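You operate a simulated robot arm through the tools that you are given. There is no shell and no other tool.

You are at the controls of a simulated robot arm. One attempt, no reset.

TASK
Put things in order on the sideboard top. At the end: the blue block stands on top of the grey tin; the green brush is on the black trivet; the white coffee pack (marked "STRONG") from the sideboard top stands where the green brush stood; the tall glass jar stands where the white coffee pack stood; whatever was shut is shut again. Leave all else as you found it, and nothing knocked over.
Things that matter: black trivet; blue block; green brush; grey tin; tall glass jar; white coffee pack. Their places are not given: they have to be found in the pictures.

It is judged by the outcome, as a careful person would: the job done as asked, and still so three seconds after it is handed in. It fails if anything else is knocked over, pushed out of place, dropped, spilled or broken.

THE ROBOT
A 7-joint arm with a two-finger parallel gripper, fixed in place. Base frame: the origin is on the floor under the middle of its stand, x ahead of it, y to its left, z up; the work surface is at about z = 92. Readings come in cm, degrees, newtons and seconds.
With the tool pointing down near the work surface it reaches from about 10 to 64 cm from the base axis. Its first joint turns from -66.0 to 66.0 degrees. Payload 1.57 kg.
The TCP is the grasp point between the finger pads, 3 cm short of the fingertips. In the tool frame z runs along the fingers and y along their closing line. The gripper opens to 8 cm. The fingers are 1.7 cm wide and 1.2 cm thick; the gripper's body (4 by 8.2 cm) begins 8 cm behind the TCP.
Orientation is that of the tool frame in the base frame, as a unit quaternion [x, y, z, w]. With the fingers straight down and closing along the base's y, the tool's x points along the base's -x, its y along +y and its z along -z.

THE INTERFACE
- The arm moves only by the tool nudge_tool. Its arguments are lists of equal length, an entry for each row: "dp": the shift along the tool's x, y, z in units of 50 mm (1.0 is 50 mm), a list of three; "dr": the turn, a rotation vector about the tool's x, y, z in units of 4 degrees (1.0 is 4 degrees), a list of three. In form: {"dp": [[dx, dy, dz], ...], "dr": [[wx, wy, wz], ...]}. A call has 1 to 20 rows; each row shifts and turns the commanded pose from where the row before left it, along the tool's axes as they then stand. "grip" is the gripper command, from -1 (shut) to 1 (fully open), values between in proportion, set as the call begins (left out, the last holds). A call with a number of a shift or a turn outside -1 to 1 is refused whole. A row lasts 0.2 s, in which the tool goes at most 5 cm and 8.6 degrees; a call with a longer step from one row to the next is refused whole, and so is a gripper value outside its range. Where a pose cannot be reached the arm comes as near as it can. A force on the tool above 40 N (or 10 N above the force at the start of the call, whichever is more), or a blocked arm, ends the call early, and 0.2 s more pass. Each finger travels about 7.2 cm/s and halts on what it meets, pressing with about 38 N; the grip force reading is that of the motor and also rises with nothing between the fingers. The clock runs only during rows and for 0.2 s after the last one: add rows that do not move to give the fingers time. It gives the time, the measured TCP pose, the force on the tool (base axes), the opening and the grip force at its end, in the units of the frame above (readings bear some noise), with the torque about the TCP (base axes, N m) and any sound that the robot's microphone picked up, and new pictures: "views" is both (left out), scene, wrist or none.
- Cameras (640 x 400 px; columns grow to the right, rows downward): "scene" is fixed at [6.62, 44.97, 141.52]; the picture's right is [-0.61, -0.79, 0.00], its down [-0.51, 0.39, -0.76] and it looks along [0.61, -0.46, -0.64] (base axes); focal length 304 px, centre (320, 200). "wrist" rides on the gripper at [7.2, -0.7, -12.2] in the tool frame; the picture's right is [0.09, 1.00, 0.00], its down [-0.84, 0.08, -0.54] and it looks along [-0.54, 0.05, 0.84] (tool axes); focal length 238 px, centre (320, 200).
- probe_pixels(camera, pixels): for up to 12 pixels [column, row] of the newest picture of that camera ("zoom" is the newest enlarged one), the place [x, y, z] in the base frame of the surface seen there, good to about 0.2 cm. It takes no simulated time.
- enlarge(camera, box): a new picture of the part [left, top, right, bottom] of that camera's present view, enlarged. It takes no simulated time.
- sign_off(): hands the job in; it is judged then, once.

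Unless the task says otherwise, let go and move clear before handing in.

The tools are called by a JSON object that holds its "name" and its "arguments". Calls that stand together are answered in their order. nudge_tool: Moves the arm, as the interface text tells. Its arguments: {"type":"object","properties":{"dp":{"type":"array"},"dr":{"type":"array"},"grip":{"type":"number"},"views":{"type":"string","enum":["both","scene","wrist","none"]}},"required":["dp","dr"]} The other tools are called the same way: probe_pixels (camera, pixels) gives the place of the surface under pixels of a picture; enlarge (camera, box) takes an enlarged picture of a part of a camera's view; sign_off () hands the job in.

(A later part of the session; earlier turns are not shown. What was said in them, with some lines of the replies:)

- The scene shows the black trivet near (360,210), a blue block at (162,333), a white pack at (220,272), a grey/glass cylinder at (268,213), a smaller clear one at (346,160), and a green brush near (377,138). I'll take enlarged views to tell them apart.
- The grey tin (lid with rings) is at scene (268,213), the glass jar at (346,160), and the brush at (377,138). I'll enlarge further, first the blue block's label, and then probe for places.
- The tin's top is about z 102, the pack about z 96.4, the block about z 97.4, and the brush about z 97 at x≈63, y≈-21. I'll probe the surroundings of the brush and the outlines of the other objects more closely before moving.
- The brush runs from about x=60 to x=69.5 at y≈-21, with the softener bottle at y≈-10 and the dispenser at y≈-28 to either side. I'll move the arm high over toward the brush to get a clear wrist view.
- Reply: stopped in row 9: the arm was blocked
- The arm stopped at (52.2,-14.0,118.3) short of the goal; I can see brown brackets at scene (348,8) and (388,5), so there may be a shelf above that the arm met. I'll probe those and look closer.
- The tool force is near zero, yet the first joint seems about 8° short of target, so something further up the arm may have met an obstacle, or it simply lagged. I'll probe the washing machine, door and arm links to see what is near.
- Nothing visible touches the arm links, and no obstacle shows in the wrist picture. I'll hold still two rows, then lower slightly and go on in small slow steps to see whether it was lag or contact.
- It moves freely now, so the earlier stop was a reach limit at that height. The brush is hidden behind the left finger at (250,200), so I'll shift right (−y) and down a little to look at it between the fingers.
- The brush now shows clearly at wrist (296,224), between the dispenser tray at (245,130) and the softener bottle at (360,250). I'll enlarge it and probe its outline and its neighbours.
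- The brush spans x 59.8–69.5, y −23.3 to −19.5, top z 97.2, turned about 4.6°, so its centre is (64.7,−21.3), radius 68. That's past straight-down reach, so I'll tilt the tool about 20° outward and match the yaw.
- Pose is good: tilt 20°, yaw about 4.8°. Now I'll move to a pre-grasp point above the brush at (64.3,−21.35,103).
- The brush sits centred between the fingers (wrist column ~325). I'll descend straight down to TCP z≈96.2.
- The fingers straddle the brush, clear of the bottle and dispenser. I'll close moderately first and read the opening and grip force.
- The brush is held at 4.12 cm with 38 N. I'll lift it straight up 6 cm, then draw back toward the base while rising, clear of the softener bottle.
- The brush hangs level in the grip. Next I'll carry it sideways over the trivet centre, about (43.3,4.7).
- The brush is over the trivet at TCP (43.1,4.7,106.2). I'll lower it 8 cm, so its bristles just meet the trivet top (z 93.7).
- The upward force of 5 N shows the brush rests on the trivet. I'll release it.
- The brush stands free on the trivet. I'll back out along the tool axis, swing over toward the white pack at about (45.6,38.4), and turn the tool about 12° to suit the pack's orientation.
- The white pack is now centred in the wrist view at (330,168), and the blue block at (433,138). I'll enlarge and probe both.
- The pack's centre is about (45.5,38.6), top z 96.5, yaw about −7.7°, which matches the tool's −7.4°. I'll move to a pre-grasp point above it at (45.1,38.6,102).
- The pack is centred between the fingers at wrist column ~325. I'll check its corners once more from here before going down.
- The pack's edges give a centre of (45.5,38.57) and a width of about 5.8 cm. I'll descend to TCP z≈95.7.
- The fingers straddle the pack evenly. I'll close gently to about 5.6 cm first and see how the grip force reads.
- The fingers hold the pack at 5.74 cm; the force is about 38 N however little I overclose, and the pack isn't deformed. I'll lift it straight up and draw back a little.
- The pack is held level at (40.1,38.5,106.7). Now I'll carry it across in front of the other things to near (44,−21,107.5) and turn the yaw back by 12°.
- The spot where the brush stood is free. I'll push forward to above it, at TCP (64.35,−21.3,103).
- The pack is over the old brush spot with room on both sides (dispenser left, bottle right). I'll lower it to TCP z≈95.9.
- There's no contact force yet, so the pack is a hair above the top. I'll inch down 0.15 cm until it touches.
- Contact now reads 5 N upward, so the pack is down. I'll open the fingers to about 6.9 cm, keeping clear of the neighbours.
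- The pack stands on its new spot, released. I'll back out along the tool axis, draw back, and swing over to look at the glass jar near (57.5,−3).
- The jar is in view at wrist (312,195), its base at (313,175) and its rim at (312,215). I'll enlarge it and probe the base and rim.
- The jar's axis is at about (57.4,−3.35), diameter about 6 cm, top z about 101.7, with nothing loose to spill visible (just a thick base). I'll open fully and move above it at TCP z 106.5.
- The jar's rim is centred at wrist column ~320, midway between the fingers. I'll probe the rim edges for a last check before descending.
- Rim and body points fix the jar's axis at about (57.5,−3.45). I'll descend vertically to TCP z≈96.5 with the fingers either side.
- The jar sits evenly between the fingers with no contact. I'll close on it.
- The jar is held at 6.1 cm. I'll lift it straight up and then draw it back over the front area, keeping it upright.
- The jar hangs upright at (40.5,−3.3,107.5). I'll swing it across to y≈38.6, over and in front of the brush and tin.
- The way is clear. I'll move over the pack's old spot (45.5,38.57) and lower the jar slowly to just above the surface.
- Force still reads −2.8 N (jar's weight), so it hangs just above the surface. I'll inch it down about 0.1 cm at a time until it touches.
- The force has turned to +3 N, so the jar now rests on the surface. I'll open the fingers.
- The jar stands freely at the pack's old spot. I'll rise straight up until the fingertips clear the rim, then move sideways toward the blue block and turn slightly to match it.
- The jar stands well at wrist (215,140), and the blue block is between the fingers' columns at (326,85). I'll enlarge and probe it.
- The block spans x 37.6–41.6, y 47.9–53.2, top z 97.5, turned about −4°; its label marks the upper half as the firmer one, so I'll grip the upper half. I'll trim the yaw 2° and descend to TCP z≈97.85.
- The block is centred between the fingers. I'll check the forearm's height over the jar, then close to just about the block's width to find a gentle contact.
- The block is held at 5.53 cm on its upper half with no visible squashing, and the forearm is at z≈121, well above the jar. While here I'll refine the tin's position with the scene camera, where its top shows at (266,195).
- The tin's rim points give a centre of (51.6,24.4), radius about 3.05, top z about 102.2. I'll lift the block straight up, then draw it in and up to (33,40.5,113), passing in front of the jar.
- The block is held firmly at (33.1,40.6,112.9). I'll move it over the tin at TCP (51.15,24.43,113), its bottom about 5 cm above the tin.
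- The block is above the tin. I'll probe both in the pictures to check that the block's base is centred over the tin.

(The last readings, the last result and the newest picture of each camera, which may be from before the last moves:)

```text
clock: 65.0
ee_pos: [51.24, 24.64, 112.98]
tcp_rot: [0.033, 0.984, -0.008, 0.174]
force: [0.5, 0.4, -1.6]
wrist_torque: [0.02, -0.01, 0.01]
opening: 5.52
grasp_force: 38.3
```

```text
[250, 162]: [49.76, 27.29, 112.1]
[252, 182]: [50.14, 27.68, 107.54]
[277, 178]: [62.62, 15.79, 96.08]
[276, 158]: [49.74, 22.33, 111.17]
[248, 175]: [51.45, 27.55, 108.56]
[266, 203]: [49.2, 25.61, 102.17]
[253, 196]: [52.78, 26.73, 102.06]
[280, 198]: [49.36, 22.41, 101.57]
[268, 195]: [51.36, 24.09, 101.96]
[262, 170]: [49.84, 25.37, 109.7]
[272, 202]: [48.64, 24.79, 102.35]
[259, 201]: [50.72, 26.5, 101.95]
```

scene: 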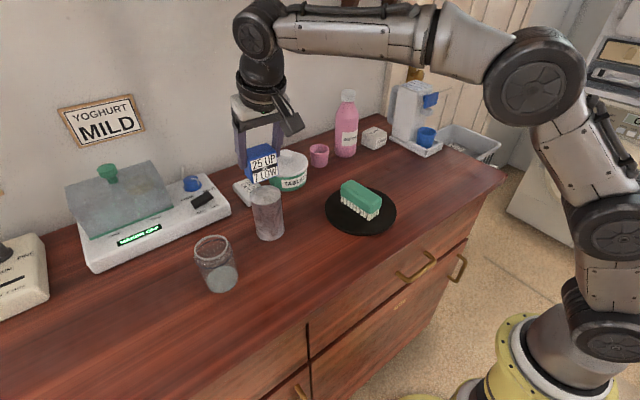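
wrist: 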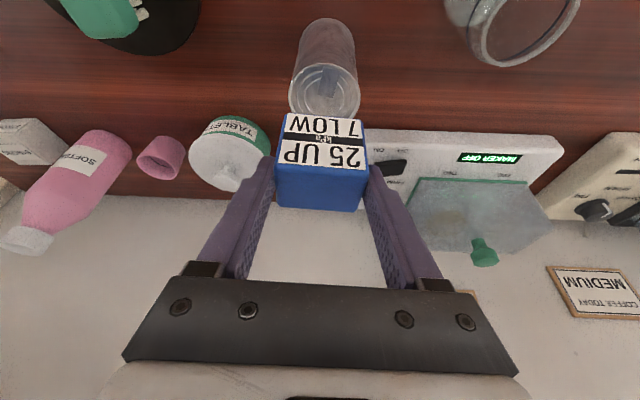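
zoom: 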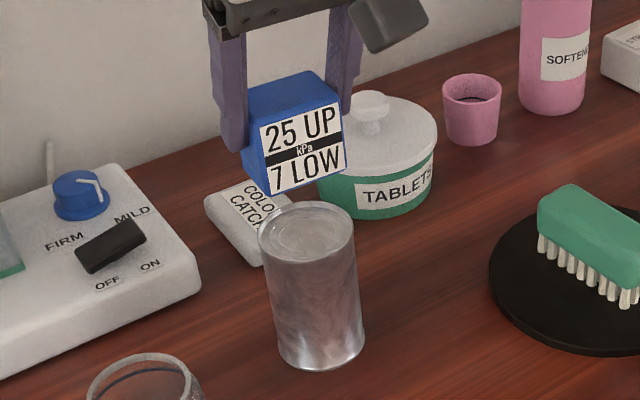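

The block's base centre is about (51.87,24.7) over the tin's (51.6,24.6), so I'll shift −0.25 cm in x and −0.1 in y as I lower it to just above contact.

{"name": "nudge_tool", "arguments": {"dp": [[0.074, -0.0054, 0.175], [0.074, -0.0054, 0.175], [0.074, -0.0054, 0.175], [0.074, -0.0054, 0.175], [0.074, -0.0054, 0.175], [0, 0, 0]], "dr": [[0, 0, 0], [0, 0, 0], [0, 0, 0], [0, 0, 0], [0, 0, 0], [0, 0, 0]]}}

{"name": "enlarge", "arguments": {"camera": "scene", "box": [220, 140, 320, 250]}}

```text
clock: 66.4
ee_pos: [50.87, 24.47, 108.3]
tcp_rot: [0.033, 0.984, -0.008, 0.176]
force: [0.7, 0.9, 0.8]
wrist_torque: [0.07, 0.05, 0.0]
opening: 5.52
grasp_force: 37.5
```

scene: 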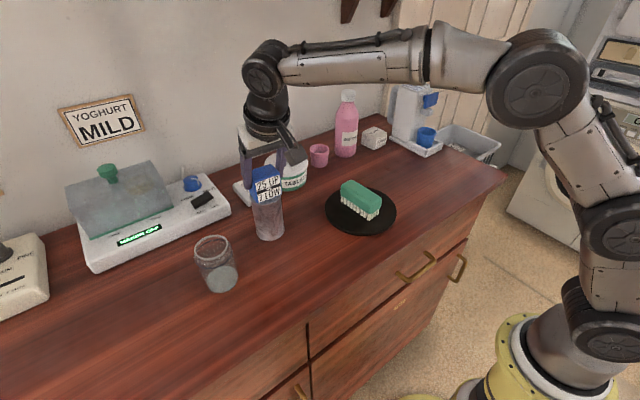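
wrist: 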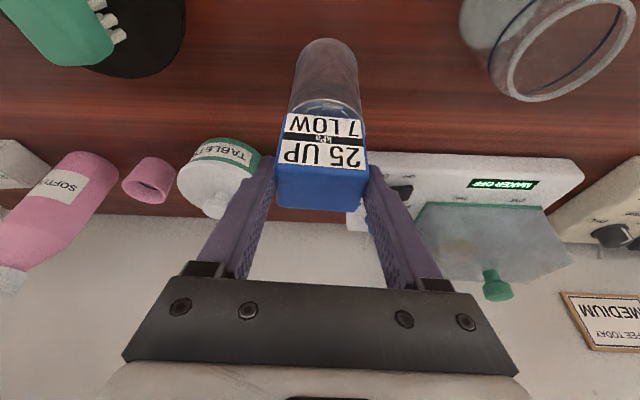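

```text
3.64 times, centred on (270, 195) of scene
```

zoom: 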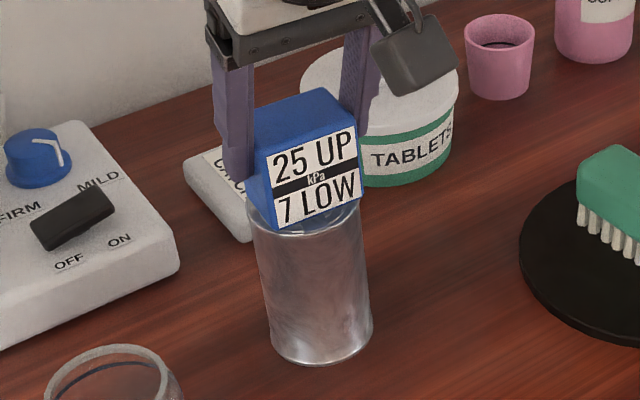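

The force went from −1.6 to about +0.8 N, so contact is beginning. I'll inch down a touch more to be sure before releasing.

{"name": "nudge_tool", "arguments": {"dp": [[0.004, 0, 0.011], [0, 0, 0]], "dr": [[0, 0, 0], [0, 0, 0]], "views": "wrist"}}

{"name": "probe_pixels", "arguments": {"camera": "scene", "pixels": [[254, 203], [280, 197], [257, 179], [277, 173], [268, 203], [256, 200], [282, 196], [270, 230]]}}

```text
clock: 67.0
ee_pos: [51.01, 24.45, 108.36]
tcp_rot: [0.034, 0.984, -0.01, 0.175]
force: [-0.4, -0.6, 3.2]
wrist_torque: [0.14, 0.03, -0.01]
opening: 5.54
grasp_force: 38.4
```

wrist: 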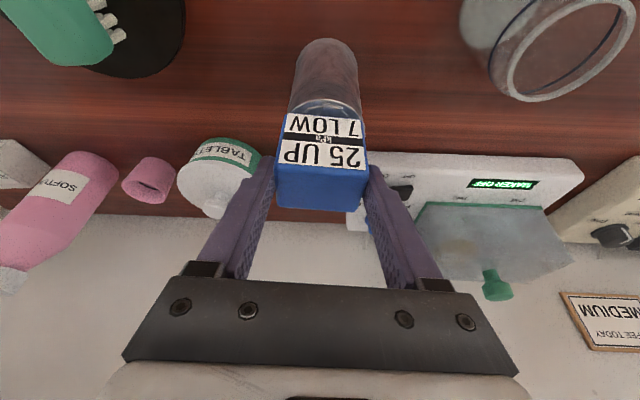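

```text
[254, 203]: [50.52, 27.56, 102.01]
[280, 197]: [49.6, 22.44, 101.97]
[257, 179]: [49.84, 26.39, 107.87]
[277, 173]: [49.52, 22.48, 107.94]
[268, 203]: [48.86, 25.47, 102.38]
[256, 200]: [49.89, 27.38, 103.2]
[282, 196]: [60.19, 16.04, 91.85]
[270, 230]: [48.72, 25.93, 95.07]
```

Contact is firm at +3.2 N. Before releasing I'll check the block's edges against the tin rim in an enlarged scene picture.

{"name": "enlarge", "arguments": {"camera": "scene", "box": [240, 155, 296, 215]}}

```text
6.67 times, centred on (268, 185) of scene
```

zoom: 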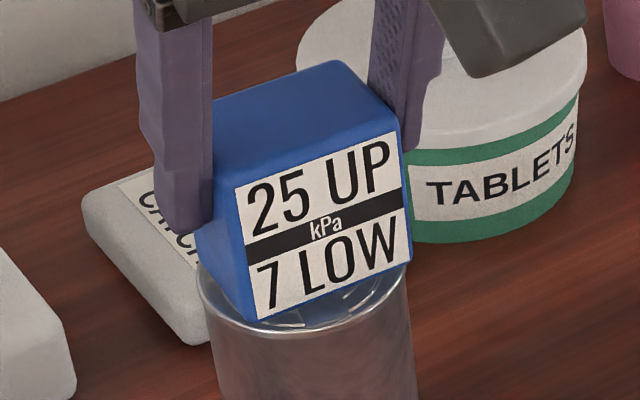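

{"name": "probe_pixels", "arguments": {"camera": "zoom", "pixels": [[233, 190], [255, 318], [392, 133], [409, 255], [240, 230], [400, 190], [205, 285], [230, 320], [300, 335], [380, 310], [408, 280], [245, 318]]}}

```text
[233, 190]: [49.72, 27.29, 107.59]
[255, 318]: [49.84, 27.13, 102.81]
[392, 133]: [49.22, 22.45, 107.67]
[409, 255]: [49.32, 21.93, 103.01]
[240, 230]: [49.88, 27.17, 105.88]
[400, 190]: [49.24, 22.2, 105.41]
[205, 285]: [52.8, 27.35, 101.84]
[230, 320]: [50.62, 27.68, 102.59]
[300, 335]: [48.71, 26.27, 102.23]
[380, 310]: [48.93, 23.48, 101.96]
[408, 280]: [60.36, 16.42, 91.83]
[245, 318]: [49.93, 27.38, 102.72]
```

The block's base centre works out at (51.5,24.5) against the tin's (51.6,24.6), and it stands upright. I'll release it.

{"name": "nudge_tool", "arguments": {"dp": [[0, 0, 0], [0, 0, 0], [0, 0, 0]], "dr": [[0, 0, 0], [0, 0, 0], [0, 0, 0]], "grip": 0.8}}

```text
clock: 67.8
ee_pos: [50.92, 24.48, 108.22]
tcp_rot: [0.035, 0.984, -0.01, 0.174]
force: [0.8, 0.3, -0.3]
wrist_torque: [0.01, 0.01, 0.0]
opening: 7.2
grasp_force: 0.0
```

scene: 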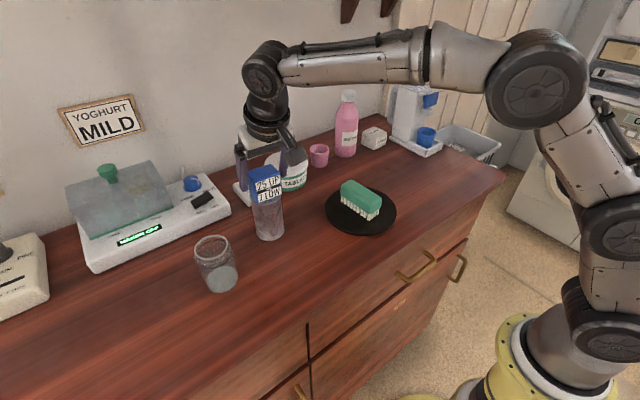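
wrist: 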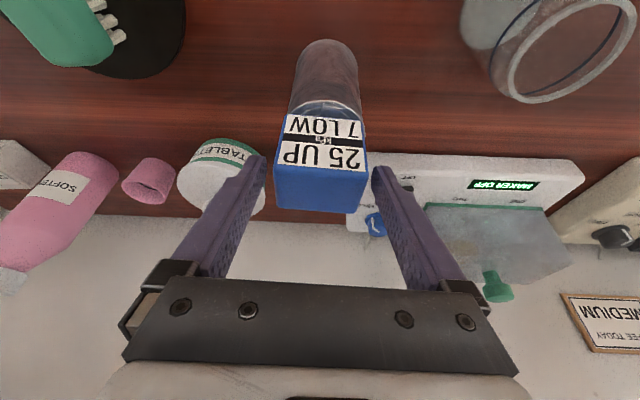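

The block stands on the tin and the fingers are free. I'll back out along the tool axis, then draw the arm well back.

{"name": "nudge_tool", "arguments": {"dp": [[0, 0, -0.15], [0, 0, -0.3], [0, 0, -0.5], [0, 0, -0.5], [0, 0, -0.3], [0.429, -0.354, -0.153], [0.429, -0.354, -0.153], [0.429, -0.354, -0.153], [0.429, -0.354, -0.153], [0.429, -0.354, -0.153], [0, 0, 0]], "dr": [[0, 0, 0], [0, 0, 0], [0, 0, 0], [0, 0, 0], [0, 0, 0], [0, 0, 0], [0, 0, 0], [0, 0, 0], [0, 0, 0], [0, 0, 0], [0, 0, 0]]}}

```text
clock: 70.2
ee_pos: [35.91, 16.61, 116.35]
tcp_rot: [0.034, 0.984, -0.01, 0.174]
force: [0.2, 0.6, 0.0]
wrist_torque: [0.0, -0.03, 0.01]
opening: 7.2
grasp_force: 0.1
```

scene: 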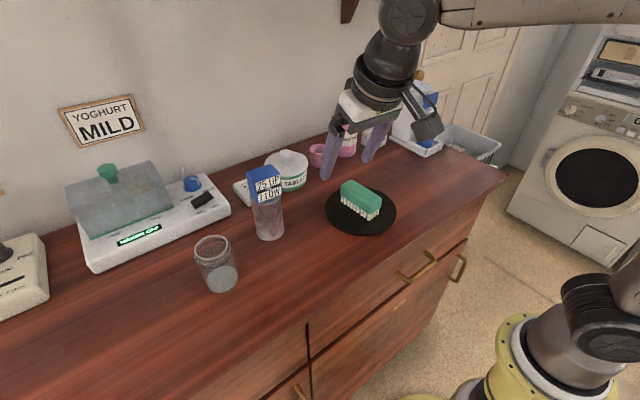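
wrist: 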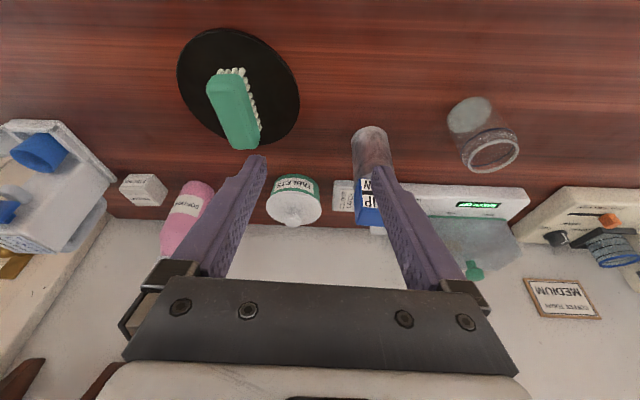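

All four moves look done: block on the tin (268,190), brush on the trivet (360,200), jar (216,263), pack near (374,135). I'll check each closely before handing in.

{"name": "enlarge", "arguments": {"camera": "scene", "box": [180, 150, 420, 300]}}

{"name": "enlarge", "arguments": {"camera": "wrist", "box": [90, 20, 330, 250]}}

{"name": "probe_pixels", "arguments": {"camera": "wrist", "pixels": [[135, 185], [160, 183], [165, 203], [128, 205], [145, 195], [215, 75], [250, 75], [235, 148], [260, 142], [233, 110], [240, 30], [265, 150]]}}

{"name": "probe_pixels", "arguments": {"camera": "scene", "pixels": [[208, 283], [235, 283], [221, 292], [196, 245], [231, 242], [215, 280], [265, 235], [283, 230], [258, 180], [279, 178], [268, 200], [270, 170]]}}

```text
2.67 times, centred on (300, 225) of scene
```

zoom: 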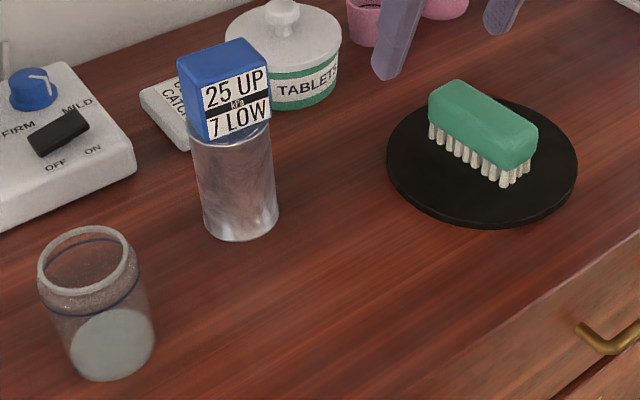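

```text
1.74 times, centred on (210, 135) of wrist
```

zoom: 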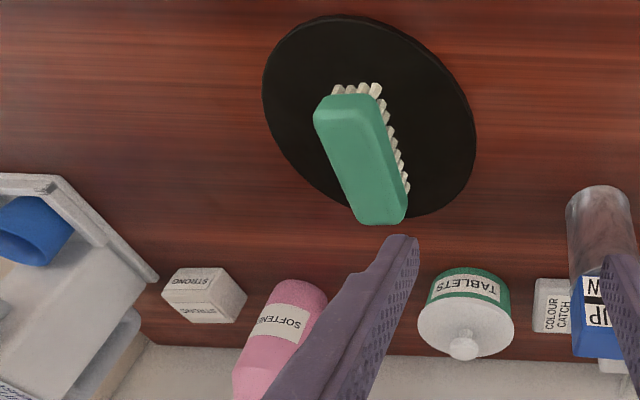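

```text
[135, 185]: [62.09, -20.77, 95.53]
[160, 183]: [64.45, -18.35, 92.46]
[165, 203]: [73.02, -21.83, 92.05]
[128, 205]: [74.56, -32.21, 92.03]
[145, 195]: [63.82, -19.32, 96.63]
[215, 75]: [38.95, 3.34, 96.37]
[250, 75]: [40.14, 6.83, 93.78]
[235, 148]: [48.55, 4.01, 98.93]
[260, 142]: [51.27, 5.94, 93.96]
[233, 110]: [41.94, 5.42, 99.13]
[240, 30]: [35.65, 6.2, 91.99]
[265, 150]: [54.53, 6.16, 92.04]
```

```text
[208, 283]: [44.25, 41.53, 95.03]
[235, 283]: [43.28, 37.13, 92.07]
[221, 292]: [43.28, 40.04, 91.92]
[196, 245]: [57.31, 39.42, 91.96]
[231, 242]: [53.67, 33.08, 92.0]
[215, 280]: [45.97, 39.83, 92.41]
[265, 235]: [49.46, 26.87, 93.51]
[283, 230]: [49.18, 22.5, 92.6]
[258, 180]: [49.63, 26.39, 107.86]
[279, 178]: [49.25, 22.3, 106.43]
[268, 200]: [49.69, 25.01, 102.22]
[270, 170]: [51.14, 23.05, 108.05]
```

Close views show the block square on the tin, the brush wholly on the trivet, the jar upright at (45.5,38.6), and the pack standing at about (64.8,−21.4). Nothing else was disturbed or opened, the gripper is clear, so I'm handing in.

{"name": "sign_off", "arguments": {}}

```text
The job is handed in.
```

The job is handed in, with all four things where you asked. I checked them in close views before signing off:

- **Blue block:** it stands upright and centred on top of the grey tin.
- **Green brush:** it is fully on the black trivet, near the middle, bristles down.
- **White coffee pack ("STRONG"):** it stands where the brush stood, within about half a centimetre by my readings.
- **Tall glass jar:** it stands upright where the coffee pack stood.

Nothing was opened, so there was nothing to shut again. I saw nothing else moved or knocked over. The arm is drawn back and the fingers are empty.

Early on, the arm stopped once on its way to the brush. It was high up, not holding anything, and the tool force read near zero. I took it for a reach limit at that height, and after I lowered the arm it moved freely.

The block's label gives 25 kPa for its upper half and 7 kPa for its lower half. I gripped only the upper half, but the gripper always pressed with about 38 N, so the pressure was above those figures if they are a limit. I saw no squashing.
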